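You operate a simulated robot arm through the tools that you are given. There is no shell and no other tool. Be economical: measure what you need, move in short steps, check, and stop when the job is done.

You run a simulated robot arm. Do the job below in one go: nothing can be reset, and whatever is moved stays where it is left.

TASK
Move the mug onto the red coaster and wipe off its ring with glass cleaner.
Fine: use the yellow cloth and put it back; knock nothing.

The check looks at the end state, three seconds after you hand in, the way a careful person would. Anything else that was tipped, shoved, dropped, spilled or broken makes it a failure. Flat cloth is picked up by pressing the open fingertips on it (5 to 10 N) and closing them slowly along it; thin cloth reads only 2 to 8 mm in the jaws.

THE ROBOT
A 7-joint arm with a two-finger parallel gripper, fixed in place. Base frame: the origin is at the foot of the arm, x ahead of it, y to its left, z up; the work surface is at about z = 770. Lengths are in mm, angles in degrees, forces in N, time in s.
With the tool pointing down near the work surface it reaches from about 220 to 680 mm from the base axis. Its first joint turns from -66.0 to 66.0 degrees. Payload 2.4 kg.
The tool frame sits at the grasp point between the pads (the TCP): z along the fingers, y along the line on which they close. The tips reach 30 mm beyond it. Largest opening 94 mm; finger width 28, thickness 10; the body of the gripper, 50 by 96 mm, starts 55 mm behind the TCP.
Orientation is told as [roll, pitch, yaw] about the base's x, y, z axes, in that order, counted from this pose: with the fingers straight down and closing along the base's y, the tool's x points along the base's -x, its y along +y and its z along -z.

THE INTERFACE
- The arm moves only by the tool apply_moves. Its argument "motion" is text: rows parted by semicolons, each of 7 numbers parted by spaces: the gripper command, from -1 (fully open) to 1 (shut), values between in proportion, then the shift along the base's x, y, z in units of 30 mm (1.0 is 30 mm), then the turn, a rotation vector about the base's x, y, z in units of 6 degrees (1.0 is 6 degrees). In form: gripper dx dy dz rx ry rz; .... A call has 1 to 10 rows; each row shifts and turns the commanded pose from where the row before left it. A call with a number of a shift or a turn outside -1 to 1 is refused whole. Rows are played at 5 a second. More than 50 mm and 8.6 degrees between two rows, or a gripper value outside its range, and nothing of the call is played. Where a pose cannot be reached the arm comes as near as it can. A force on the tool above 50 N (or 10 N above the force at the start of the call, whichever is more), or a blocked arm, ends the call early, and 0.2 s more pass. Each finger travels about 153 mm/s and halts on what it meets, pressing with about 29 N; the grip force reading is that of the motor and also rises with nothing between the fingers. The clock runs only during rows and for 0.2 s after the last one: add rows that do not move to give the fingers time. It gives the time, the measured TCP pose, the force on the tool (base axes), the opening and the grip force at its end, in the units of the frame above (readings bear some noise).
- Cameras (640 x 400 px; columns grow to the right, rows downward): "scene" is fixed at [35.1, 475.3, 1434.4]; the picture's right is [-0.76, -0.65, 0.00], its down [-0.42, 0.49, -0.76] and it looks along [0.50, -0.58, -0.65] (base axes); focal length 331 px, centre (320, 200). "wrist" rides on the gripper at [76, 14, -103] in the tool frame; the picture's right is [-0.18, 0.98, 0.00], its down [-0.75, -0.14, -0.64] and it looks along [-0.63, -0.12, 0.77] (tool axes); focal length 243 px, centre (320, 200). There is no depth. A picture from a camera that has moved, and an enlarged one, comes with that camera's place and axes in the base frame and with its lens.
- snapshot(camera): a new picture of that camera. It takes no simulated time.
- close_up(camera, box): a new picture of the part [left, top, right, bottom] of that camera's present view, enlarged. It takes no simulated time.
- hand_in(): hands the job in; it is judged then, once.

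Work in short steps. Places have to be worked out from the pictures, the camera data and where the tool is seen: move nearer, look again, correct. Check each grasp and each placing, and mend what went wrong. You have 120 turns and 68 pictures in all, those below and enlarged ones among them. Open the gripper and draw the arm clear of the work before you hand the job in, unless the task says otherwise; then end with one line.

The tools are called after ">>>" by a JSON object that holds its "fn" and its "kwargs". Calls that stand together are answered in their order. apply_moves: Moves the arm, as the interface text tells. Its arguments: {"type":"object","properties":{"motion":{"type":"string"}},"required":["motion"]} The other tools are called the same way: snapshot (camera) takes a picture; close_up (camera, box) takes an enlarged picture of a part of a camera's view; hand_in () hands the job in.

At the start:

```text
t: 0.0
ee_pos: [348.0, 26.2, 1127.8]
tool_rot: [-0.1, 0.0, -0.1]
ft_force: [-0.3, 1.3, 0.7]
opening: 93.9
gripper_force: 0.0
```

scene: 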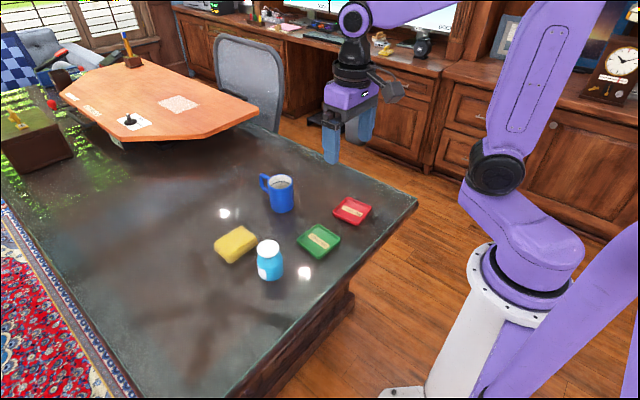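
wrist: 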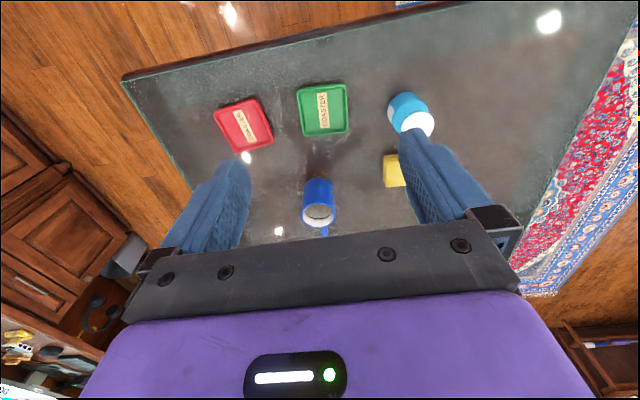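

I start by looking closer at the objects on the table.

>>> {"fn": "close_up", "kwargs": {"camera": "scene", "box": [200, 160, 390, 290]}}

>>> {"fn": "close_up", "kwargs": {"camera": "wrist", "box": [190, 60, 470, 250]}}

```text
3.08 times, centred on (295, 225) of scene
camera zoom: at [35.1, 475.3, 1434.4], right [-0.76, -0.65, 0.0], down [-0.42, 0.49, -0.76], along [0.5, -0.58, -0.65], focal length 1018 px, centre (397, 123)
```

zoom: 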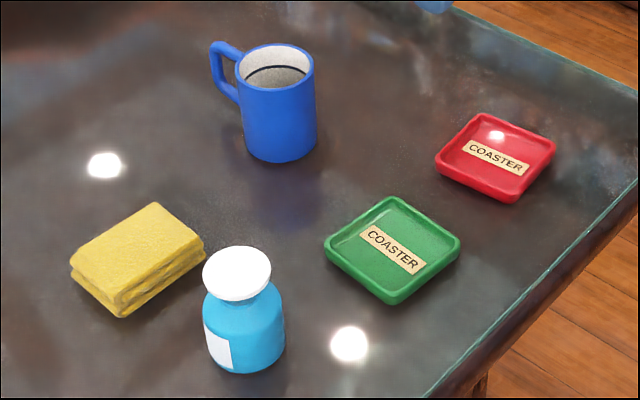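

```text
2.11 times, centred on (330, 155) of wrist
camera zoom: at [271.5, 40.3, 1230.2], right [0.18, 0.98, 0.0], down [0.75, -0.14, 0.64], along [0.63, -0.12, -0.77], focal length 511 px, centre (299, 295)
```

zoom: 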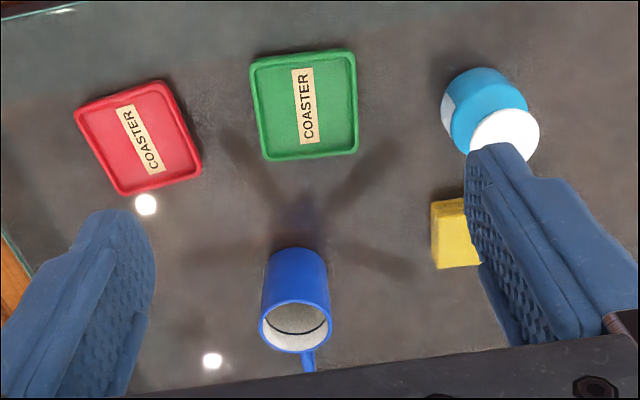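

The blue bottle with a white disc top is likely the cleaner. I'll look closer at it and at the mug.

>>> {"fn": "close_up", "kwargs": {"camera": "scene", "box": [205, 215, 295, 285]}}

>>> {"fn": "close_up", "kwargs": {"camera": "scene", "box": [250, 165, 310, 225]}}

```text
5.71 times, centred on (250, 250) of scene
camera zoom: at [35.1, 475.3, 1434.4], right [-0.76, -0.65, 0.0], down [-0.42, 0.49, -0.76], along [0.5, -0.58, -0.65], focal length 1891 px, centre (720, -86)
```

zoom: 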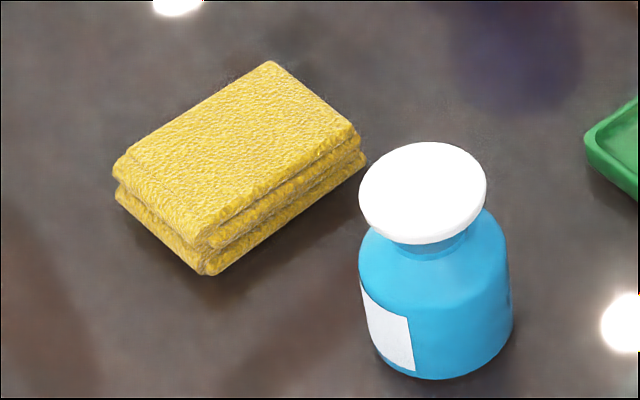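

```text
6.67 times, centred on (280, 195) of scene
camera zoom: at [35.1, 475.3, 1434.4], right [-0.76, -0.65, 0.0], down [-0.42, 0.49, -0.76], along [0.5, -0.58, -0.65], focal length 2206 px, centre (587, 233)
```

zoom: 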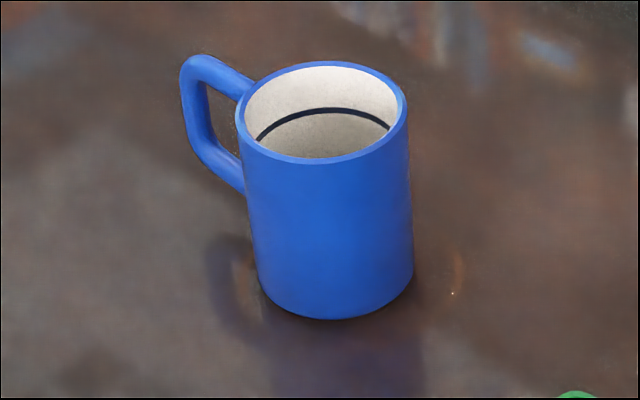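

The mug stands at about (607,-19), about 70 mm wide and 96 tall, handle toward +x. I move nearer to see the mug and coasters from above.

>>> {"fn": "apply_moves", "kwargs": {"motion": "-1 0.9 -0.5 -0.7 0 0 0;-1 0.9 -0.5 -0.7 0 0 0;-1 0.9 -0.5 -0.7 0 0 0;-1 0.9 0 -0.7 0 0 0;-1 0.9 0 -0.7 0 0 0;-1 0 0 0 0 0 0"}}

>>> {"fn": "snapshot", "kwargs": {"camera": "wrist"}}

```text
t: 1.4
ee_pos: [484.1, -19.1, 1023.9]
tool_rot: [0.0, 0.0, 0.0]
ft_force: [0.3, 0.0, -0.6]
opening: 94.0
gripper_force: 0.2
```

```text
61 pictures are left
camera wrist: at [407.2, -4.5, 1126.2], right [0.18, 0.98, 0.0], down [0.75, -0.14, 0.64], along [0.63, -0.12, -0.77], focal length 243 px, centre (320, 200)
```

wrist: 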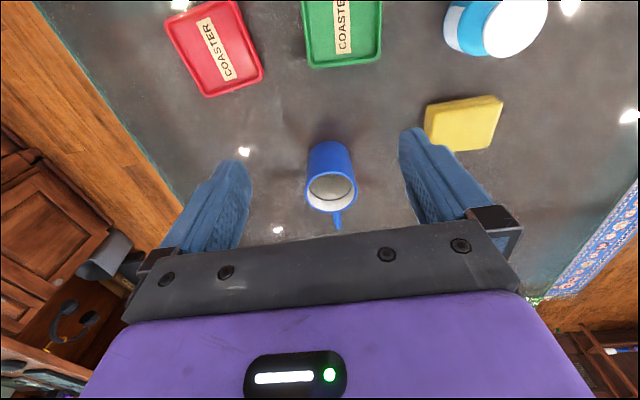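

Wrist view places the mug rim centre at about (606,-26). I move above it, still clear of the rim, and look again.

>>> {"fn": "apply_moves", "kwargs": {"motion": "-1 0.8 -0.04 -0.3 0 0 0;-1 0.8 -0.04 -0.4 0 0 0;-1 0.8 -0.04 -0.4 0 0 0;-1 0.8 -0.04 -0.5 0 0 0;-1 0.8 -0.04 -0.5 0 0 0;-1 0 0 0 0 0 0"}}

>>> {"fn": "snapshot", "kwargs": {"camera": "wrist"}}

>>> {"fn": "snapshot", "kwargs": {"camera": "scene"}}

```text
t: 2.8
ee_pos: [603.4, -25.4, 958.7]
tool_rot: [0.0, 0.1, 0.0]
ft_force: [-0.3, -0.9, 0.6]
opening: 94.0
gripper_force: 0.1
```

```text
60 pictures are left
camera wrist: at [527.4, -10.6, 1061.0], right [0.18, 0.98, 0.0], down [0.75, -0.14, 0.64], along [0.63, -0.12, -0.77], focal length 243 px, centre (320, 200)
```

wrist: 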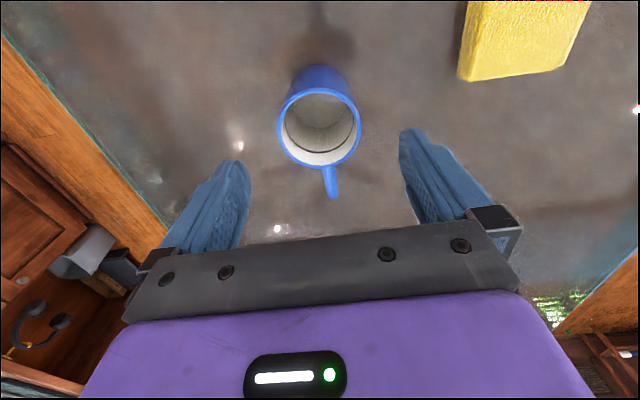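

```text
59 pictures are left
```

scene: 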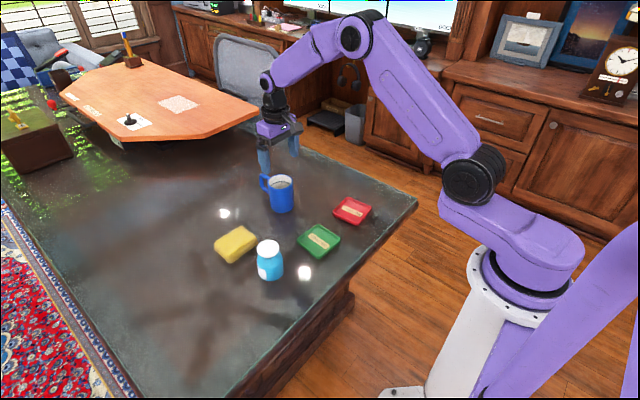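

Mug centre confirmed at (606.5,-26.5). Descending straight down around it to TCP z about 832.

>>> {"fn": "apply_moves", "kwargs": {"motion": "-1 0.1 -0.04 -0.8 0 0 0;-1 0 0 -0.8 0 0 0;-1 0 0 -0.8 0 0 0;-1 0 0 -0.8 0 0 0;-1 0 0 -0.8 0 0 0;-1 0 0 -0.2 0 0 0;-1 0 0 0 0 0 0"}}

>>> {"fn": "snapshot", "kwargs": {"camera": "wrist"}}

```text
t: 4.4
ee_pos: [605.4, -24.9, 834.7]
tool_rot: [0.0, 0.0, 0.1]
ft_force: [-0.3, 0.4, 0.6]
opening: 94.1
gripper_force: 0.0
```

```text
58 pictures are left
camera wrist: at [528.8, -11.5, 936.2], right [0.18, 0.98, 0.0], down [0.75, -0.14, 0.64], along [0.63, -0.12, -0.77], focal length 243 px, centre (320, 200)
```

wrist: 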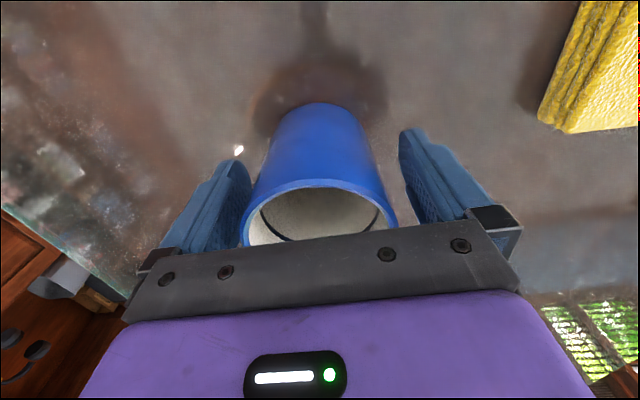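

The fingers straddle the mug, with the mug slightly to the left. I shift 3 mm to -y and close gently.

>>> {"fn": "apply_moves", "kwargs": {"motion": "-0.9 0 -0.1 0 0 0 0;-0.7 0 0 0 0 0 0;-0.55 0 0 0 0 0 0;-0.45 0 0 0 0 0 0;-0.35 0 0 0 0 0 0;-0.2 0 0 0 0 0 0;0 0 0 0 0 0 0;0 0 0 0 0 0 0"}}

```text
t: 6.2
ee_pos: [606.5, -28.4, 834.1]
tool_rot: [0.0, 0.1, 0.0]
ft_force: [-2.6, 1.2, 2.3]
opening: 78.7
gripper_force: 28.4
```

Opening 78.7 with grip force 28 N: gripped. Tightening and lifting 60 mm slowly.

>>> {"fn": "apply_moves", "kwargs": {"motion": "0.3 0 0 0 0 0 0;0.3 0 0 0.2 0 0 0;0.3 0 0 0.4 0 0 0;0.3 0 0 0.6 0 0 0;0.3 0 0 0.6 0 0 0;0.3 0 0 0.6 0 0 0;0.3 0 0 0 0 0 0"}}

>>> {"fn": "snapshot", "kwargs": {"camera": "wrist"}}

>>> {"fn": "close_up", "kwargs": {"camera": "scene", "box": [200, 120, 390, 240]}}

```text
t: 7.8
ee_pos: [606.0, -29.8, 904.9]
tool_rot: [0.0, 0.0, 0.1]
ft_force: [1.4, -1.1, -2.4]
opening: 77.8
gripper_force: 29.3
```

```text
57 pictures are left
camera wrist: at [529.7, -15.7, 1007.4], right [0.18, 0.98, 0.0], down [0.75, -0.14, 0.64], along [0.63, -0.12, -0.77], focal length 243 px, centre (320, 200)
```

wrist: 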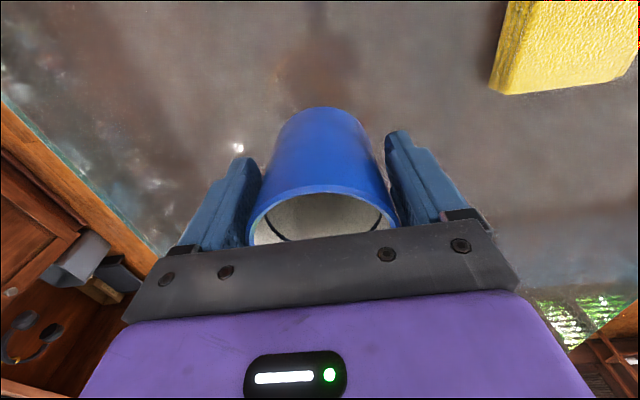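

```text
3.33 times, centred on (295, 180) of scene
camera zoom: at [35.1, 475.3, 1434.4], right [-0.76, -0.65, 0.0], down [-0.42, 0.49, -0.76], along [0.5, -0.58, -0.65], focal length 1103 px, centre (403, 267)
```

zoom: 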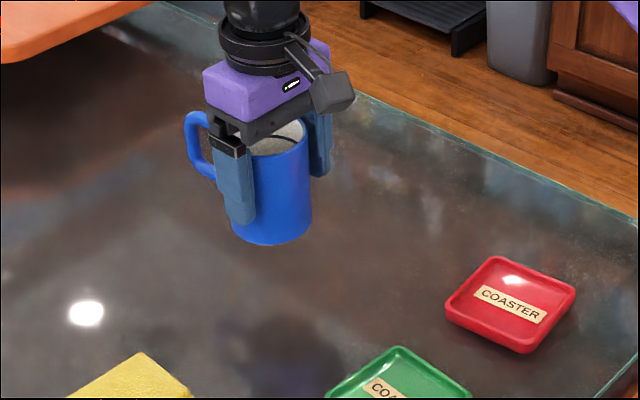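

The mug is held. I now carry it toward the red coaster, stopping short of it in x so that I can measure the coaster with the wrist camera.

>>> {"fn": "apply_moves", "kwargs": {"motion": "0.3 -0.4 -0.3 0.2 0 0 0;0.3 -0.7 -0.6 0.2 0 0 0;0.3 -0.7 -0.6 0.2 0 0 0;0.3 -0.7 -0.6 0.2 0 0 0;0.3 -0.7 -0.6 0 0 0 0;0.3 -0.7 -0.6 0 0 0 0;0.3 -0.4 -0.3 0 0 0 0;0.3 0 0 0 0 0 0"}}

>>> {"fn": "snapshot", "kwargs": {"camera": "wrist"}}

>>> {"fn": "close_up", "kwargs": {"camera": "scene", "box": [200, 120, 390, 240]}}

```text
t: 9.6
ee_pos: [475.9, -136.7, 929.8]
tool_rot: [0.1, -0.1, 0.1]
ft_force: [0.0, -0.6, -3.1]
opening: 77.7
gripper_force: 28.7
```

```text
55 pictures are left
camera wrist: at [399.2, -121.6, 1031.8], right [0.18, 0.98, 0.0], down [0.75, -0.14, 0.64], along [0.63, -0.12, -0.77], focal length 243 px, centre (320, 200)
```

wrist: 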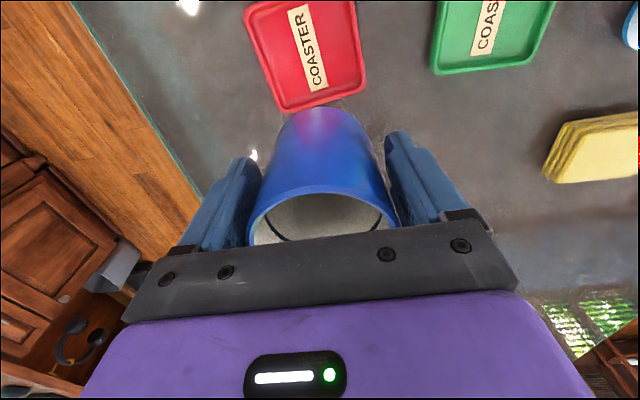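

```text
3.33 times, centred on (295, 180) of scene
camera zoom: at [35.1, 475.3, 1434.4], right [-0.76, -0.65, 0.0], down [-0.42, 0.49, -0.76], along [0.5, -0.58, -0.65], focal length 1103 px, centre (403, 267)
```

zoom: 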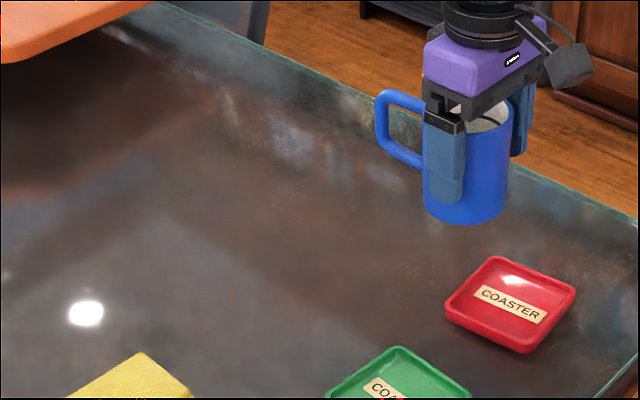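

I zoom in to get the coaster's edges precisely.

>>> {"fn": "close_up", "kwargs": {"camera": "wrist", "box": [230, 0, 390, 120]}}

>>> {"fn": "close_up", "kwargs": {"camera": "scene", "box": [325, 185, 385, 235]}}

```text
3.33 times, centred on (310, 60) of wrist
camera zoom: at [399.2, -121.6, 1031.8], right [0.18, 0.98, 0.0], down [0.75, -0.14, 0.64], along [0.63, -0.12, -0.77], focal length 809 px, centre (353, 667)
```

zoom: 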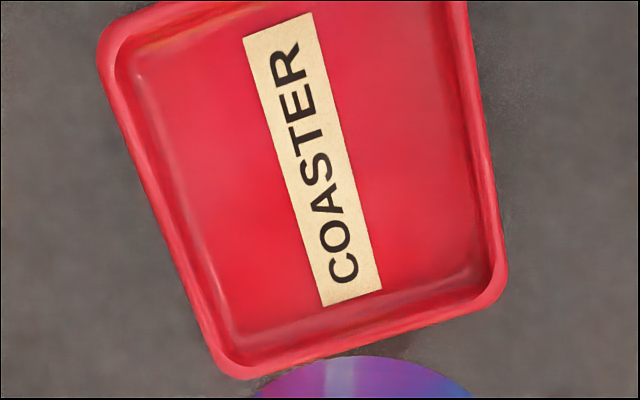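

```text
8.00 times, centred on (355, 210) of scene
camera zoom: at [35.1, 475.3, 1434.4], right [-0.76, -0.65, 0.0], down [-0.42, 0.49, -0.76], along [0.5, -0.58, -0.65], focal length 2648 px, centre (40, 120)
```

zoom: 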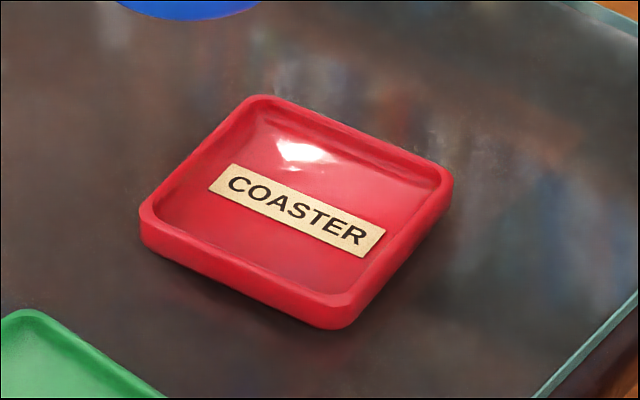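

Coaster centre ≈ (435,-138.5), outer about 92. The mug's bottom appears about 12–14 mm further out in x than the TCP. I move over the coaster with the mug bottom about 25 mm above the table and check.

>>> {"fn": "apply_moves", "kwargs": {"motion": "0.3 -0.45 0 0 0 0 0;0.3 -0.45 0 0 0 0 0;0.3 -0.45 -0.04 0 0 0 0;0.3 -0.4 0 -0.5 0 0 0;0.3 0 0 -0.6 0 0 0;0.3 0 0 -0.6 0 0 0;0.3 0 0 -0.4 0 0 0;0.3 0 0 0 0 0 0"}}

>>> {"fn": "close_up", "kwargs": {"camera": "scene", "box": [310, 160, 400, 235]}}

>>> {"fn": "snapshot", "kwargs": {"camera": "wrist"}}

```text
t: 11.4
ee_pos: [425.1, -137.4, 865.8]
tool_rot: [0.1, 0.1, -0.1]
ft_force: [0.0, 0.4, -3.4]
opening: 77.7
gripper_force: 29.5
```

```text
5.33 times, centred on (355, 198) of scene
camera zoom: at [35.1, 475.3, 1434.4], right [-0.76, -0.65, 0.0], down [-0.42, 0.49, -0.76], along [0.5, -0.58, -0.65], focal length 1765 px, centre (133, 213)
```

zoom: 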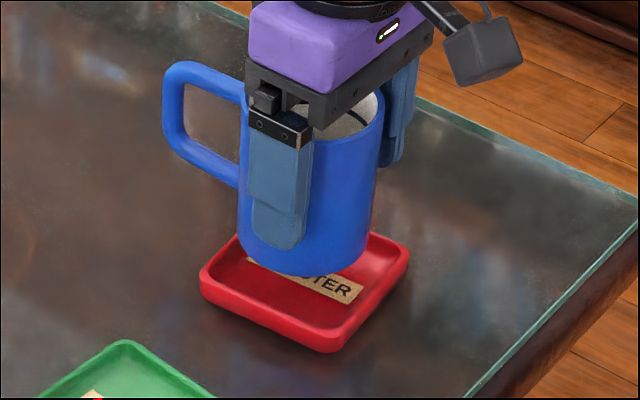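

```text
50 pictures are left
camera wrist: at [348.0, -123.8, 969.0], right [0.18, 0.98, 0.0], down [0.75, -0.14, 0.64], along [0.63, -0.12, -0.77], focal length 243 px, centre (320, 200)
```

wrist: 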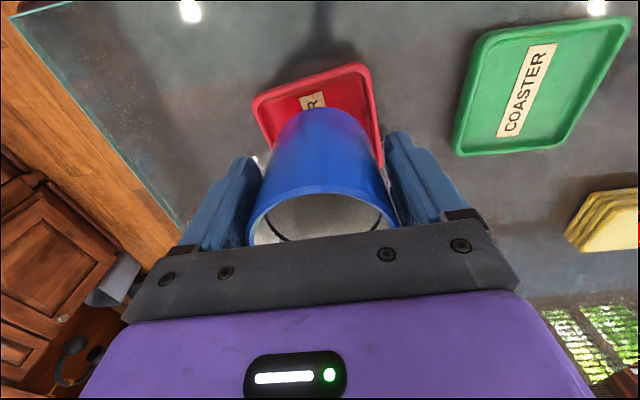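

Both views agree the mug is centred over the coaster within about 2 mm. I lower it most of the way.

>>> {"fn": "apply_moves", "kwargs": {"motion": "0.3 -0.05 0.02 -0.2 0 0 0;0.3 0 0 -0.25 0 0 0;0.3 0 0 -0.2 0 0 0;0.3 0 0 -0.1 0 0 0;0.3 0 0 0 0 0 0"}}

>>> {"fn": "close_up", "kwargs": {"camera": "scene", "box": [310, 160, 400, 235]}}

```text
t: 12.6
ee_pos: [423.7, -136.9, 844.6]
tool_rot: [0.0, 0.0, 0.1]
ft_force: [0.6, 0.3, -2.8]
opening: 77.8
gripper_force: 29.1
```

```text
5.33 times, centred on (355, 198) of scene
camera zoom: at [35.1, 475.3, 1434.4], right [-0.76, -0.65, 0.0], down [-0.42, 0.49, -0.76], along [0.5, -0.58, -0.65], focal length 1765 px, centre (133, 213)
```

zoom: 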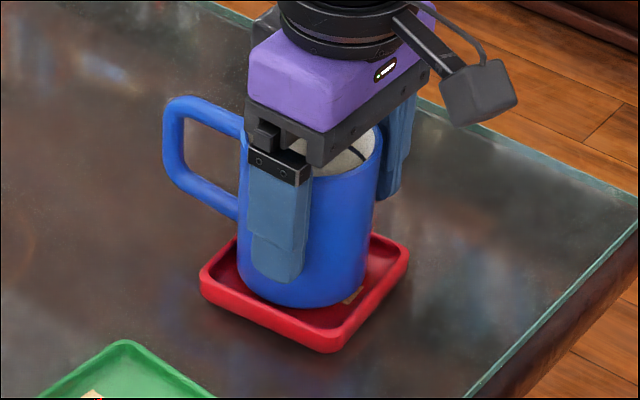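

It is centred (label centre vs mug base centre agree in the image). Lowering in small steps to contact.

>>> {"fn": "apply_moves", "kwargs": {"motion": "0.3 0 0 -0.1 0 0 0;0.3 0 0 -0.07 0 0 0;0.3 0 0 0 0 0 0"}}

```text
t: 13.4
ee_pos: [423.8, -138.6, 840.0]
tool_rot: [0.1, 0.0, 0.0]
ft_force: [-4.6, 2.3, 17.0]
opening: 77.0
gripper_force: 28.6
```

Contact is felt (17 N up). I open gradually, then look.

>>> {"fn": "apply_moves", "kwargs": {"motion": "0.3 0 0 0.03 0 0 0;-0.6 0 0 0 0 0 0;-0.75 0 0 0 0 0 0;-0.9 0 0 0 0 0 0;-1 0 0 0 0 0 0;-1 0 0 0 0 0 0"}}

>>> {"fn": "snapshot", "kwargs": {"camera": "wrist"}}

>>> {"fn": "close_up", "kwargs": {"camera": "scene", "box": [310, 160, 400, 235]}}

```text
t: 14.8
ee_pos: [423.2, -137.9, 841.5]
tool_rot: [0.0, -0.1, 0.0]
ft_force: [0.0, 0.0, 0.4]
opening: 94.1
gripper_force: 0.0
```

```text
48 pictures are left
camera wrist: at [346.3, -123.8, 942.7], right [0.18, 0.98, 0.0], down [0.75, -0.14, 0.64], along [0.63, -0.12, -0.77], focal length 243 px, centre (320, 200)
```

wrist: 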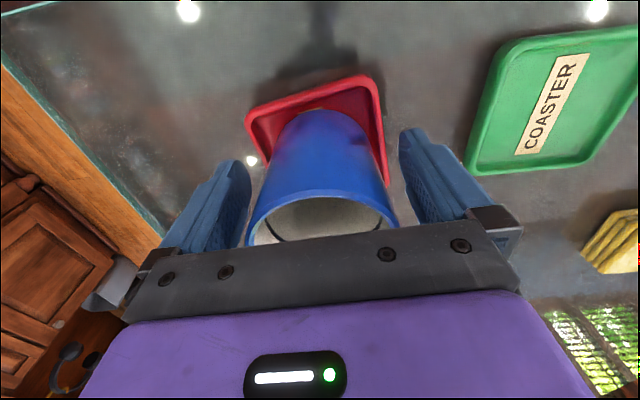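

```text
5.33 times, centred on (355, 198) of scene
camera zoom: at [35.1, 475.3, 1434.4], right [-0.76, -0.65, 0.0], down [-0.42, 0.49, -0.76], along [0.5, -0.58, -0.65], focal length 1765 px, centre (133, 213)
```

zoom: 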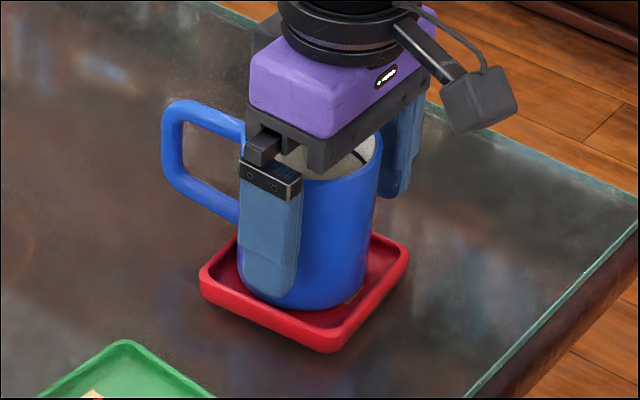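

The mug stands in the coaster. I rise straight up clear of it, then look.

>>> {"fn": "apply_moves", "kwargs": {"motion": "-1 0 0 0.4 0 0 0;-1 0 0 0.7 0 0 0;-1 0 0 0.9 0 0 0;-1 0 0 1 0 0 0;-1 0 0 1 0 0 0;-1 0 0 0.8 0 0 0;-1 0 0 0 0 0 0"}}

>>> {"fn": "snapshot", "kwargs": {"camera": "wrist"}}

>>> {"fn": "close_up", "kwargs": {"camera": "scene", "box": [220, 140, 390, 240]}}

```text
t: 16.4
ee_pos: [422.7, -140.0, 985.1]
tool_rot: [0.0, 0.0, -0.1]
ft_force: [0.0, 0.5, 0.1]
opening: 94.0
gripper_force: 0.1
```

```text
46 pictures are left
camera wrist: at [346.2, -125.1, 1086.0], right [0.18, 0.98, 0.0], down [0.75, -0.14, 0.64], along [0.63, -0.12, -0.77], focal length 243 px, centre (320, 200)
```

wrist: 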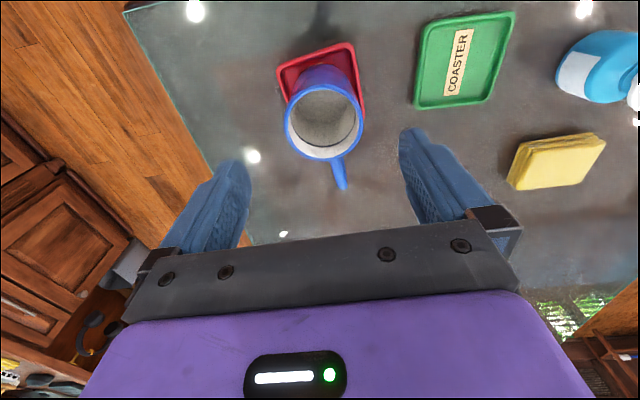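

```text
3.76 times, centred on (305, 190) of scene
camera zoom: at [35.1, 475.3, 1434.4], right [-0.76, -0.65, 0.0], down [-0.42, 0.49, -0.76], along [0.5, -0.58, -0.65], focal length 1246 px, centre (376, 238)
```

zoom: 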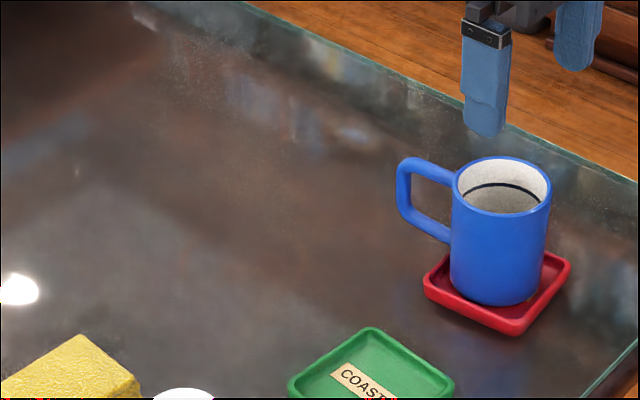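

The mug stands neatly in the red coaster. Now I go look at its former place, (614,-28), for the ring.

>>> {"fn": "apply_moves", "kwargs": {"motion": "-1 0.4 0.6 0 0 0 0;-1 0.6 0.8 0 0 0 0;-1 0.6 0.8 0 0 0 0;-1 0.6 0.8 -0.4 0 0 0;-1 0.6 0.8 -0.8 0 0 0;-1 0.4 0.4 -0.8 0 0 0;-1 0 0 -0.8 0 0 0;-1 0 0 0 0 0 0"}}

>>> {"fn": "close_up", "kwargs": {"camera": "wrist", "box": [160, 0, 480, 220]}}

>>> {"fn": "close_up", "kwargs": {"camera": "scene", "box": [235, 170, 325, 230]}}

```text
t: 18.2
ee_pos: [519.1, -11.9, 900.5]
tool_rot: [0.0, 0.0, -0.1]
ft_force: [0.1, 0.5, -0.5]
opening: 94.2
gripper_force: 0.1
```

```text
1.82 times, centred on (320, 110) of wrist
camera zoom: at [442.8, 2.5, 1002.6], right [0.18, 0.98, 0.0], down [0.75, -0.14, 0.64], along [0.63, -0.12, -0.77], focal length 441 px, centre (320, 364)
```

zoom: 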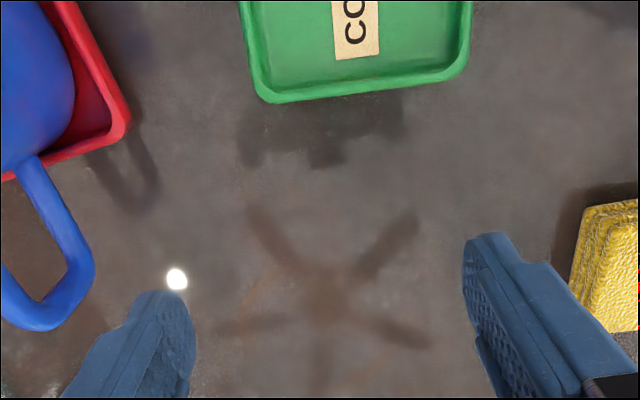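

```text
6.67 times, centred on (280, 200) of scene
camera zoom: at [35.1, 475.3, 1434.4], right [-0.76, -0.65, 0.0], down [-0.42, 0.49, -0.76], along [0.5, -0.58, -0.65], focal length 2206 px, centre (587, 200)
```

zoom: 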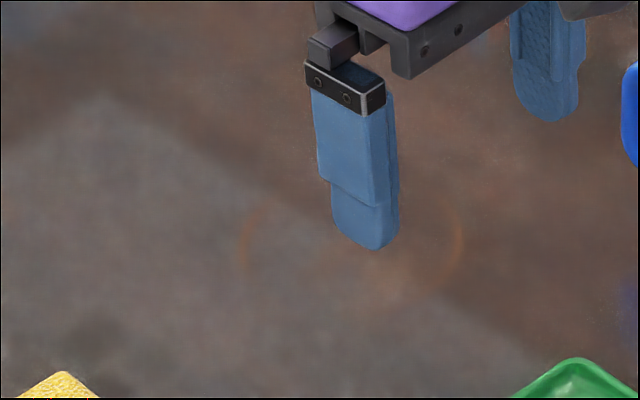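

I see a faint orange ring around there, about 100 mm wide in the scene view. I move over it to see it better.

>>> {"fn": "apply_moves", "kwargs": {"motion": "-1 0.7 -0.15 0.2 0 0 0;-1 0.7 -0.15 0.2 0 0 0;-1 0.7 -0.15 0 0 0 0;-1 0.4 -0.1 0 0 0 0;-1 0 0 0 0 0 0"}}

>>> {"fn": "close_up", "kwargs": {"camera": "wrist", "box": [180, 0, 480, 200]}}

>>> {"fn": "close_up", "kwargs": {"camera": "scene", "box": [235, 170, 325, 230]}}

```text
t: 19.4
ee_pos: [593.4, -29.2, 910.8]
tool_rot: [0.0, 0.0, -0.2]
ft_force: [0.4, -0.5, 0.2]
opening: 94.1
gripper_force: 0.1
```

```text
2.00 times, centred on (330, 100) of wrist
camera zoom: at [517.3, -14.6, 1013.4], right [0.19, 0.98, 0.0], down [0.75, -0.14, 0.64], along [0.63, -0.12, -0.77], focal length 485 px, centre (300, 400)
```

zoom: 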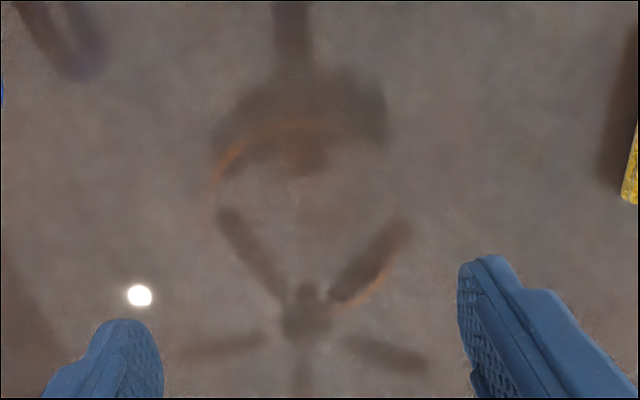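

```text
6.67 times, centred on (280, 200) of scene
camera zoom: at [35.1, 475.3, 1434.4], right [-0.76, -0.65, 0.0], down [-0.42, 0.49, -0.76], along [0.5, -0.58, -0.65], focal length 2206 px, centre (587, 200)
```

zoom: 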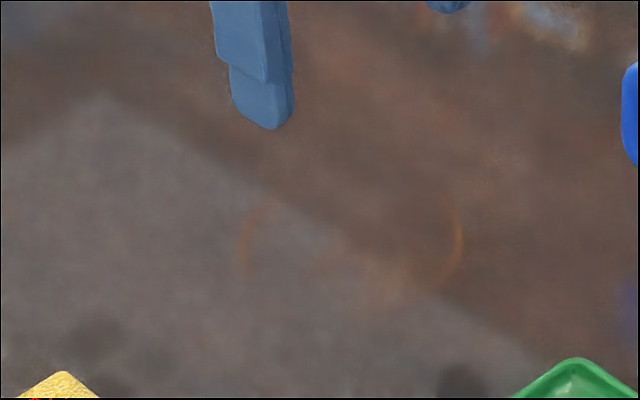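

The ring centre is about (606,-27), radius about 48. Next I inspect the bottle and the cloth from nearer.

>>> {"fn": "apply_moves", "kwargs": {"motion": "-1 -0.5 0.4 0.3 0 0 0;-1 -1 0.7 0.3 0 0 0;-1 -1 0.7 0.2 0 0 0;-1 -1 0.7 0 0 0 0;-1 -1 0.7 0 0 0 0;-1 -1 0.7 0 0 0 0;-1 -1 0.7 0 0 0 0;-1 -0.7 0.4 0 0 0 0;-1 0 0 0 0 0 0"}}

>>> {"fn": "snapshot", "kwargs": {"camera": "wrist"}}

```text
t: 21.4
ee_pos: [377.3, 121.9, 934.6]
tool_rot: [0.0, -0.1, -0.2]
ft_force: [-0.5, 1.2, 0.6]
opening: 94.2
gripper_force: 0.0
```

```text
40 pictures are left
camera wrist: at [301.2, 135.4, 1037.0], right [0.19, 0.98, 0.0], down [0.75, -0.14, 0.64], along [0.63, -0.12, -0.77], focal length 243 px, centre (320, 200)
```

wrist: 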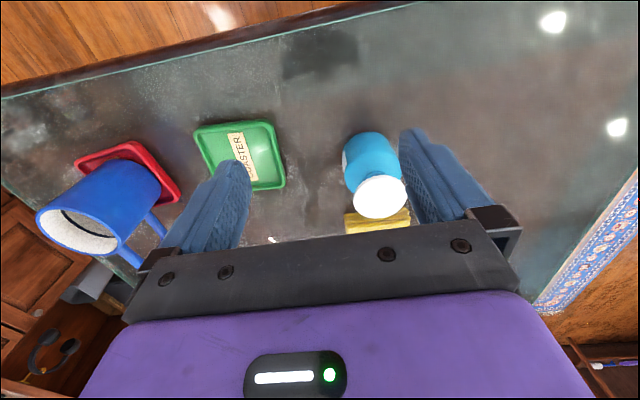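

>>> {"fn": "close_up", "kwargs": {"camera": "wrist", "box": [320, 120, 420, 240]}}

```text
3.33 times, centred on (370, 180) of wrist
camera zoom: at [301.2, 135.4, 1037.0], right [0.19, 0.98, 0.0], down [0.75, -0.14, 0.64], along [0.63, -0.12, -0.77], focal length 809 px, centre (153, 267)
```

zoom: 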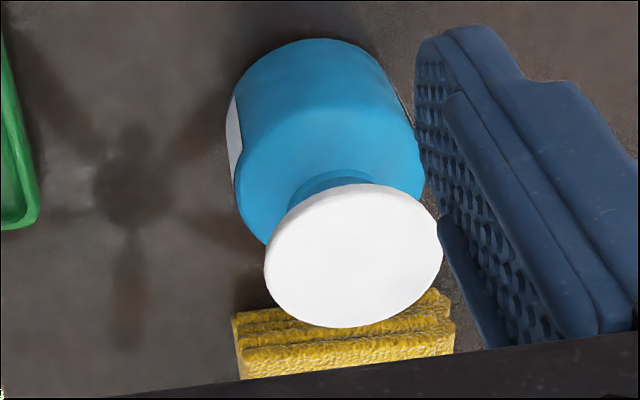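

The bottle is a press-dispenser with a flat disc (centre ≈ (458,165), top z ≈ 855). Now I move above the cloth to measure it.

>>> {"fn": "apply_moves", "kwargs": {"motion": "-1 0.7 0.2 0.5 0 0 0;-1 1 0.2 0 0 0 0;-1 1 0.2 0 0 0 0;-1 1 0.2 0 0 0 0;-1 1 0.2 0 0 0 0;-1 1 0.2 0 0 0 0;-1 0.6 0.1 -0.5 0 0 0;-1 0 0 0 0 0 0"}}

>>> {"fn": "snapshot", "kwargs": {"camera": "wrist"}}

```text
t: 23.2
ee_pos: [566.5, 160.8, 935.9]
tool_rot: [0.1, 0.0, -0.1]
ft_force: [-0.6, -0.6, 0.1]
opening: 94.1
gripper_force: 0.0
```

```text
38 pictures are left
camera wrist: at [490.5, 175.5, 1038.9], right [0.19, 0.98, 0.0], down [0.75, -0.14, 0.64], along [0.63, -0.12, -0.77], focal length 243 px, centre (320, 200)
```

wrist: 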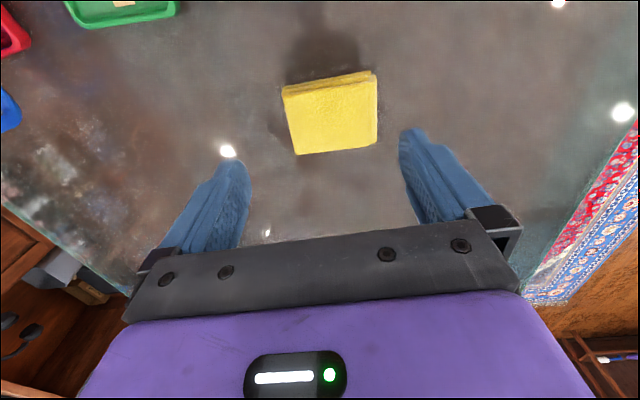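

>>> {"fn": "close_up", "kwargs": {"camera": "wrist", "box": [260, 50, 400, 170]}}

```text
3.33 times, centred on (330, 110) of wrist
camera zoom: at [490.5, 175.5, 1038.9], right [0.19, 0.98, 0.0], down [0.75, -0.14, 0.64], along [0.63, -0.12, -0.77], focal length 809 px, centre (287, 500)
```

zoom: 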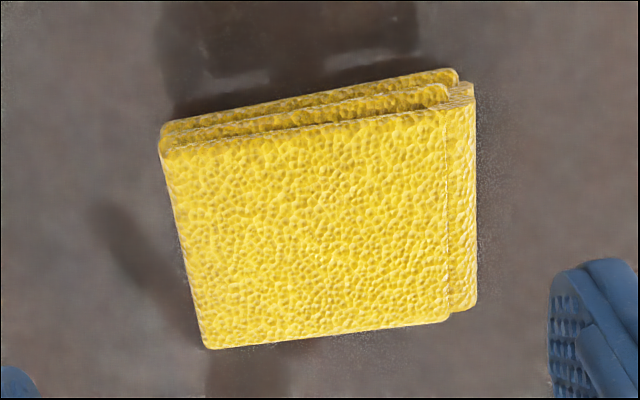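

The cloth is a folded stack about 68 (x) by 82–88 (y) by 20 mm, centred at about (591,167), turned about -3°. I turn the gripper ~87° so it closes along x, moving above the cloth.

>>> {"fn": "apply_moves", "kwargs": {"motion": "-1 0.08 0.02 0 0 0 1;-1 0.08 0.02 0 0 0 1;-1 0.08 0.02 0 0 0 1;-1 0.08 0.02 0 0 0 1;-1 0.08 0.02 0 0 0 1;-1 0.08 0.02 0 0 0 1;-1 0.08 0.02 0 0 0 1;-1 0.08 0.02 0 0 0 1;-1 0.08 0.02 0 0 0 1;-1 0.08 0.02 0 0 0 1"}}

>>> {"fn": "apply_moves", "kwargs": {"motion": "-1 0 0 0 0 0 1;-1 0 0 0 0 0 1;-1 0 0 0 0 0 1;-1 0 0 0 0 0 1;-1 0 0 0 0 0 0.55;-1 0 0 -0.6 0 0 0;-1 0 0 -0.6 0 0 0;-1 0 0 0 0 0 0"}}

>>> {"fn": "snapshot", "kwargs": {"camera": "wrist"}}

```text
t: 25.4
ee_pos: [592.0, 165.8, 937.0]
tool_rot: [0.0, 0.0, 60.0]
ft_force: [0.1, -0.5, -0.7]
opening: 94.0
gripper_force: 0.1
```

```text
t: 27.2
ee_pos: [592.5, 165.1, 900.2]
tool_rot: [0.0, -0.1, 87.3]
ft_force: [-0.5, -0.1, -0.4]
opening: 94.1
gripper_force: 0.1
```

```text
36 pictures are left
camera wrist: at [573.1, 90.1, 1002.3], right [-0.97, 0.23, 0.0], down [0.18, 0.75, 0.64], along [0.15, 0.62, -0.77], focal length 243 px, centre (320, 200)
```

wrist: 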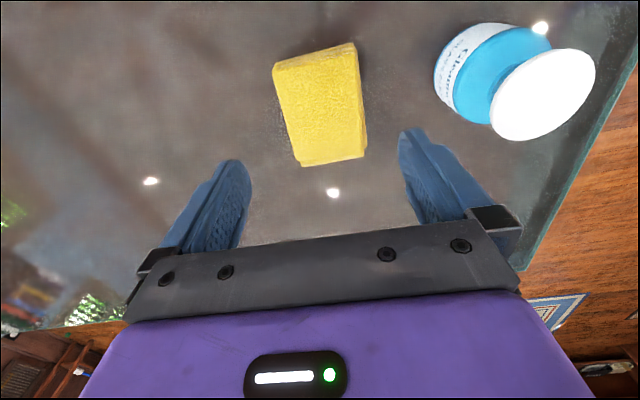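

The label reads "Glass Cleaner" — good. The cloth spans about x 557–621, y 121–214; I centre and descend with tips to about z 779.

>>> {"fn": "apply_moves", "kwargs": {"motion": "-1 -0.1 0.07 -0.6 0 0 0;-1 0 0 -0.7 0 0 0;-1 0 0 -0.7 0 0 0;-1 0 0 -0.5 0 0 0;-1 0 0 -0.3 0 0 0;-1 0 0 -0.2 0 0 0;-1 0 0 0 0 0 0"}}

>>> {"fn": "snapshot", "kwargs": {"camera": "wrist"}}

>>> {"fn": "close_up", "kwargs": {"camera": "scene", "box": [190, 200, 280, 280]}}

```text
t: 28.8
ee_pos: [588.5, 169.4, 811.3]
tool_rot: [0.0, 0.0, 87.3]
ft_force: [0.4, 0.3, 0.1]
opening: 94.0
gripper_force: 0.1
```

```text
35 pictures are left
camera wrist: at [569.6, 93.3, 912.7], right [-0.97, 0.23, 0.0], down [0.18, 0.75, 0.64], along [0.15, 0.62, -0.77], focal length 243 px, centre (320, 200)
```

wrist: 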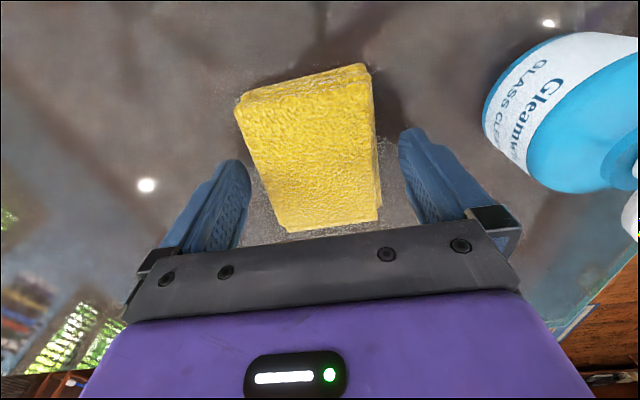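

```text
5.00 times, centred on (235, 240) of scene
camera zoom: at [35.1, 475.3, 1434.4], right [-0.76, -0.65, 0.0], down [-0.42, 0.49, -0.76], along [0.5, -0.58, -0.65], focal length 1655 px, centre (745, 0)
```

zoom: 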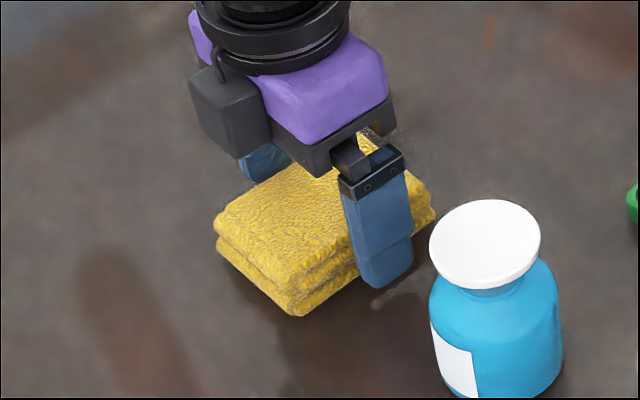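

Well centred around the cloth. I go 3 mm lower and close slowly.

>>> {"fn": "apply_moves", "kwargs": {"motion": "-1 0 0 -0.1 0 0 0;-0.8 0 0 0 0 0 0;-0.6 0 0 0 0 0 0;-0.45 0 0 0 0 0 0;-0.3 0 0 0 0 0 0;-0.15 0 0 0 0 0 0;0 0 0 0 0 0 0;0 0 0 0 0 0 0"}}

>>> {"fn": "snapshot", "kwargs": {"camera": "wrist"}}

>>> {"fn": "close_up", "kwargs": {"camera": "scene", "box": [190, 200, 280, 280]}}

```text
t: 30.6
ee_pos: [587.7, 169.0, 807.8]
tool_rot: [0.0, 0.0, 87.3]
ft_force: [0.1, -0.5, 0.4]
opening: 59.0
gripper_force: 29.2
```

```text
33 pictures are left
camera wrist: at [569.4, 93.5, 909.8], right [-0.97, 0.23, 0.0], down [0.18, 0.75, 0.64], along [0.15, 0.62, -0.77], focal length 243 px, centre (320, 200)
```

wrist: 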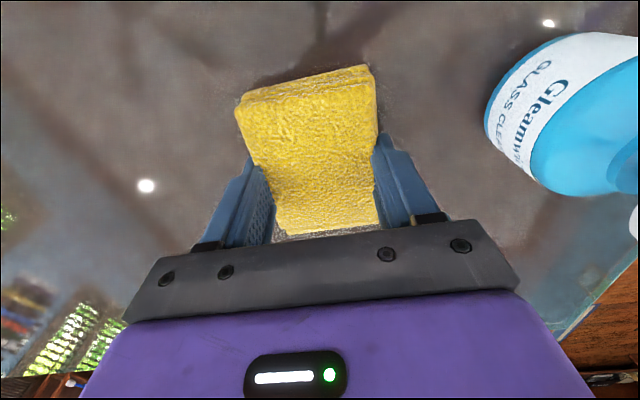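

```text
5.00 times, centred on (235, 240) of scene
camera zoom: at [35.1, 475.3, 1434.4], right [-0.76, -0.65, 0.0], down [-0.42, 0.49, -0.76], along [0.5, -0.58, -0.65], focal length 1655 px, centre (745, 0)
```

zoom: 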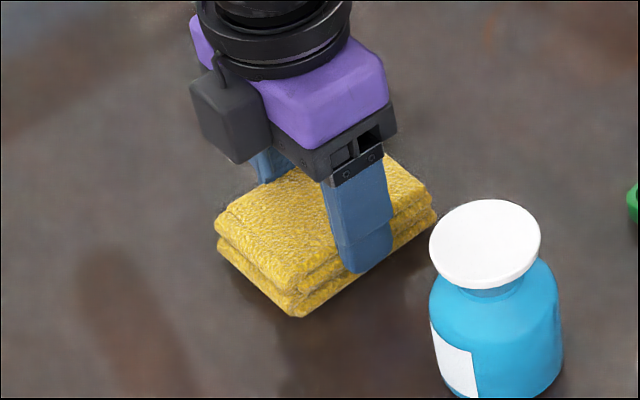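

Gripped at 59 mm (slightly squeezed). Lifting.

>>> {"fn": "apply_moves", "kwargs": {"motion": "0.2 0 0 0 0 0 0;0.2 0 0 0.3 0 0 0;0.2 0 0 0.6 0 0 0;0.2 0 0 0.9 0 0 0;0.2 0 0 1 0 0 0;0.2 0 0 0.9 0 0 0;0.2 0 0 0 0 0 0"}}

>>> {"fn": "close_up", "kwargs": {"camera": "scene", "box": [180, 150, 300, 285]}}

>>> {"fn": "snapshot", "kwargs": {"camera": "wrist"}}

```text
t: 32.2
ee_pos: [588.1, 167.7, 919.4]
tool_rot: [0.0, 0.0, 87.1]
ft_force: [0.5, -0.4, -0.7]
opening: 58.7
gripper_force: 28.8
```

```text
2.96 times, centred on (240, 218) of scene
camera zoom: at [35.1, 475.3, 1434.4], right [-0.76, -0.65, 0.0], down [-0.42, 0.49, -0.76], along [0.5, -0.58, -0.65], focal length 981 px, centre (557, 148)
```

zoom: 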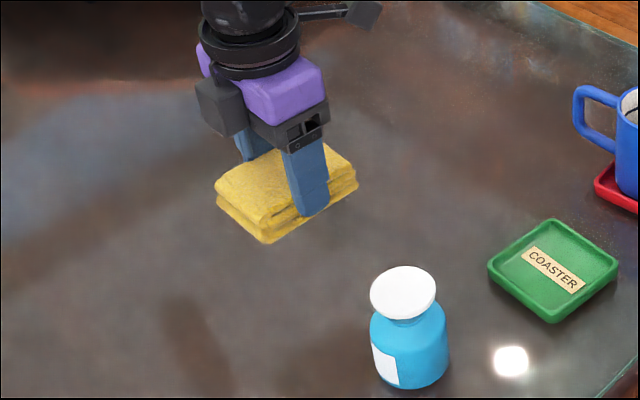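

```text
30 pictures are left
camera wrist: at [570.4, 92.5, 1021.0], right [-0.97, 0.23, 0.0], down [0.18, 0.75, 0.64], along [0.15, 0.62, -0.77], focal length 243 px, centre (320, 200)
```

wrist: 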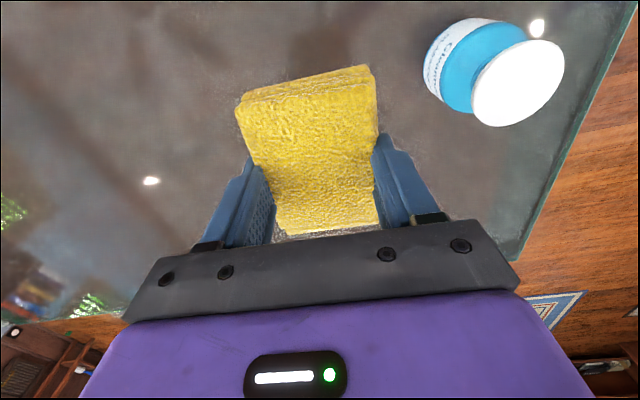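

The whole cloth is held, its underside 37 mm below the TCP. I move it over the bottle disc at (458.5,163.5), 27 mm above it.

>>> {"fn": "apply_moves", "kwargs": {"motion": "0.2 -0.4 0 0.1 0 0 0;0.2 -0.8 -0.03 0 0 0 0;0.2 -0.8 -0.03 0 0 0 0;0.2 -0.8 -0.03 0 0 0 0;0.2 -0.8 -0.03 0 0 0 0;0.2 -0.5 0 0 0 0 0;0.2 -0.22 0 0 0 0 0;0.2 0 0 0 0 0 0"}}

>>> {"fn": "close_up", "kwargs": {"camera": "scene", "box": [220, 180, 320, 285]}}

>>> {"fn": "snapshot", "kwargs": {"camera": "wrist"}}

```text
t: 34.0
ee_pos: [458.1, 164.2, 922.0]
tool_rot: [-0.1, 0.0, 87.3]
ft_force: [0.5, 0.5, -0.8]
opening: 59.0
gripper_force: 29.0
```

```text
3.81 times, centred on (270, 232) of scene
camera zoom: at [35.1, 475.3, 1434.4], right [-0.76, -0.65, 0.0], down [-0.42, 0.49, -0.76], along [0.5, -0.58, -0.65], focal length 1261 px, centre (510, 76)
```

zoom: 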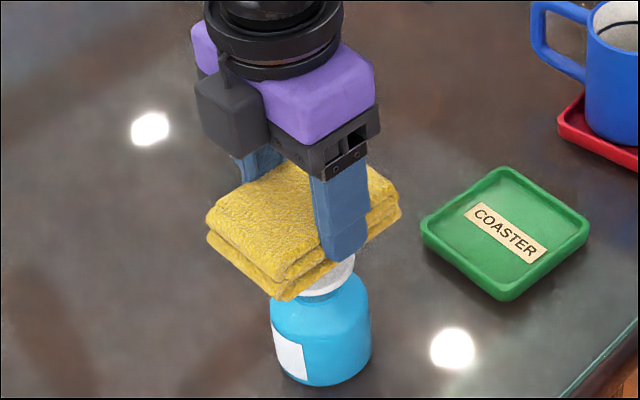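

```text
28 pictures are left
camera wrist: at [440.6, 89.6, 1024.0], right [-0.97, 0.23, 0.0], down [0.18, 0.75, 0.64], along [0.15, 0.62, -0.77], focal length 243 px, centre (320, 200)
```

wrist: 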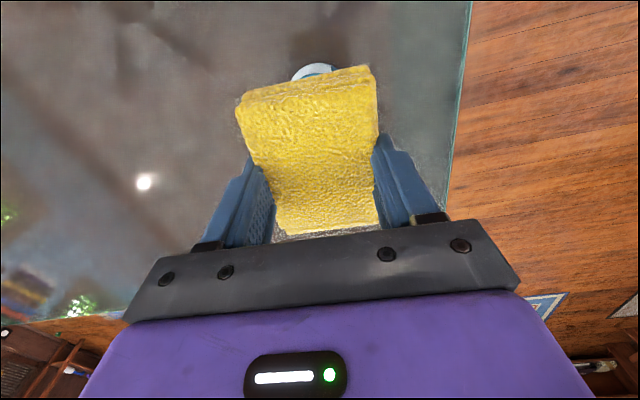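

Cloth is above the disc. I lower toward contact, then press in small steps.

>>> {"fn": "apply_moves", "kwargs": {"motion": "0.2 0.04 0 -0.3 0 0 0;0.2 0 0 -0.3 0 0 0;0.2 0 0 -0.2 0 0 0;0.2 0 0 0 0 0 0"}}

>>> {"fn": "apply_moves", "kwargs": {"motion": "0.2 0 0 -0.1 0 0 0;0.2 0 0 -0.06 0 0 0;0.2 0 0 0 0 0 0"}}

```text
t: 35.0
ee_pos: [459.1, 163.9, 897.8]
tool_rot: [0.0, 0.0, 87.3]
ft_force: [-0.3, 0.5, -0.8]
opening: 58.8
gripper_force: 28.8
```

```text
t: 35.8
ee_pos: [459.2, 164.9, 893.3]
tool_rot: [0.0, 0.0, 87.3]
ft_force: [0.6, -1.0, 0.9]
opening: 58.9
gripper_force: 28.7
```

No clear contact yet; continuing in 2 mm steps.

>>> {"fn": "apply_moves", "kwargs": {"motion": "0.2 0 0 -0.07 0 0 0;0.2 0 0 -0.05 0 0 0;0.2 0 0 0 0 0 0"}}

>>> {"fn": "close_up", "kwargs": {"camera": "scene", "box": [220, 180, 320, 285]}}

```text
t: 36.6
ee_pos: [459.6, 164.4, 889.5]
tool_rot: [-0.1, 0.0, 87.4]
ft_force: [-1.3, 1.8, 1.9]
opening: 59.2
gripper_force: 28.7
```

```text
3.81 times, centred on (270, 232) of scene
camera zoom: at [35.0, 475.3, 1434.4], right [-0.76, -0.65, 0.0], down [-0.42, 0.49, -0.76], along [0.5, -0.58, -0.65], focal length 1261 px, centre (510, 76)
```

zoom: 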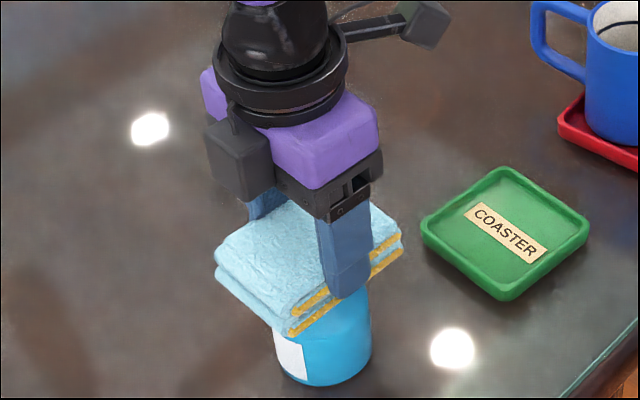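

The cloth turned light blue: it has taken up cleaner. I lift straight off the bottle.

>>> {"fn": "apply_moves", "kwargs": {"motion": "0.2 0 0 0.2 0 0 0;0.2 0 0 0.4 0 0 0;0.2 0 0 0.5 0 0 0;0.2 0 0 0.5 0 0 0;0.2 0 0 0 0 0 0"}}

>>> {"fn": "close_up", "kwargs": {"camera": "scene", "box": [210, 160, 330, 285]}}

```text
t: 37.8
ee_pos: [459.6, 165.6, 936.7]
tool_rot: [0.0, -0.1, 87.3]
ft_force: [0.5, 0.1, -0.5]
opening: 58.8
gripper_force: 29.1
```

```text
3.20 times, centred on (270, 222) of scene
camera zoom: at [35.1, 475.3, 1434.4], right [-0.76, -0.65, 0.0], down [-0.42, 0.49, -0.76], along [0.5, -0.58, -0.65], focal length 1059 px, centre (480, 128)
```

zoom: 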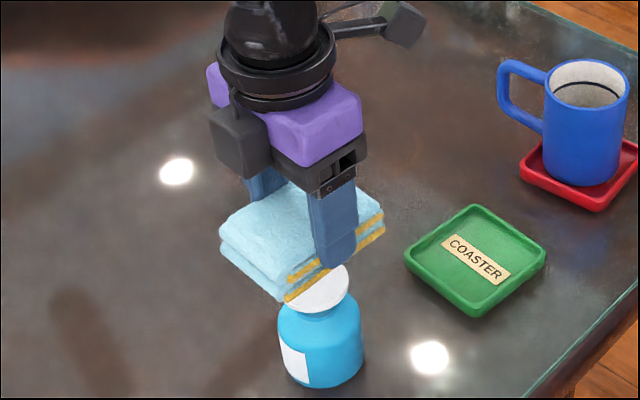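

The bottle is fine. I carry the cloth over the ring centre (606,-27).

>>> {"fn": "apply_moves", "kwargs": {"motion": "0.2 0.5 -0.4 0 0 0 0;0.2 0.7 -0.9 0 0 0 0;0.2 0.7 -0.9 0 0 0 0;0.2 0.7 -0.9 0 0 0 0;0.2 0.7 -0.9 -0.4 0 0 0;0.2 0.7 -0.9 -0.6 0 0 0;0.2 0.5 -0.9 -0.6 0 0 0;0.2 0.38 -0.62 -0.6 0 0 0;0.2 0 0 0 0 0 0"}}

>>> {"fn": "snapshot", "kwargs": {"camera": "wrist"}}

```text
t: 39.8
ee_pos: [605.8, -30.5, 870.3]
tool_rot: [0.0, 0.0, 87.3]
ft_force: [0.6, -0.3, -0.8]
opening: 59.0
gripper_force: 29.1
```

```text
25 pictures are left
camera wrist: at [587.2, -104.4, 972.5], right [-0.97, 0.23, 0.0], down [0.18, 0.75, 0.64], along [0.15, 0.62, -0.77], focal length 243 px, centre (320, 200)
```

wrist: 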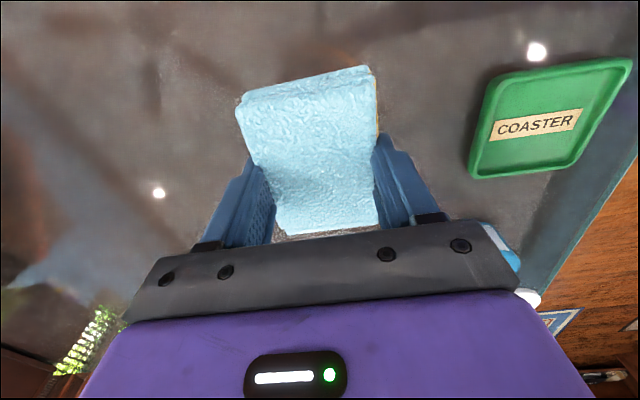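

Clear all round. I lower to just above the table, then to contact.

>>> {"fn": "apply_moves", "kwargs": {"motion": "0.2 0 0.1 -0.6 0 0 0;0.2 0 0 -0.6 0 0 0;0.2 0 0 -0.5 0 0 0;0.2 0 0 -0.3 0 0 0;0.2 0 0 -0.1 0 0 0;0.2 0 0 0 0 0 0"}}

```text
t: 41.2
ee_pos: [606.2, -25.7, 807.1]
tool_rot: [-0.1, -0.1, 87.4]
ft_force: [-2.0, 0.2, 7.5]
opening: 59.0
gripper_force: 28.9
```

Contact at 7.5 N. I wipe with strokes along x at this pressure.

>>> {"fn": "apply_moves", "kwargs": {"motion": "0.2 0.4 0 0 0 0 0;0.2 0.45 0 0 0 0 0;0.2 0 0.4 0 0 0 0;0.2 -0.5 0 0 0 0 0;0.2 -0.6 0 0 0 0 0;0.2 -0.6 0 0 0 0 0;0.2 0 -0.4 0 0 0 0;0.2 0 -0.4 0 0 0 0;0.2 0.5 0 0 0 0 0;0.2 0.6 0 0 0 0 0"}}

```text
t: 43.4
ee_pos: [612.7, -36.5, 807.5]
tool_rot: [-0.1, 0.0, 87.3]
ft_force: [-0.3, 0.4, 2.9]
opening: 59.0
gripper_force: 28.8
```

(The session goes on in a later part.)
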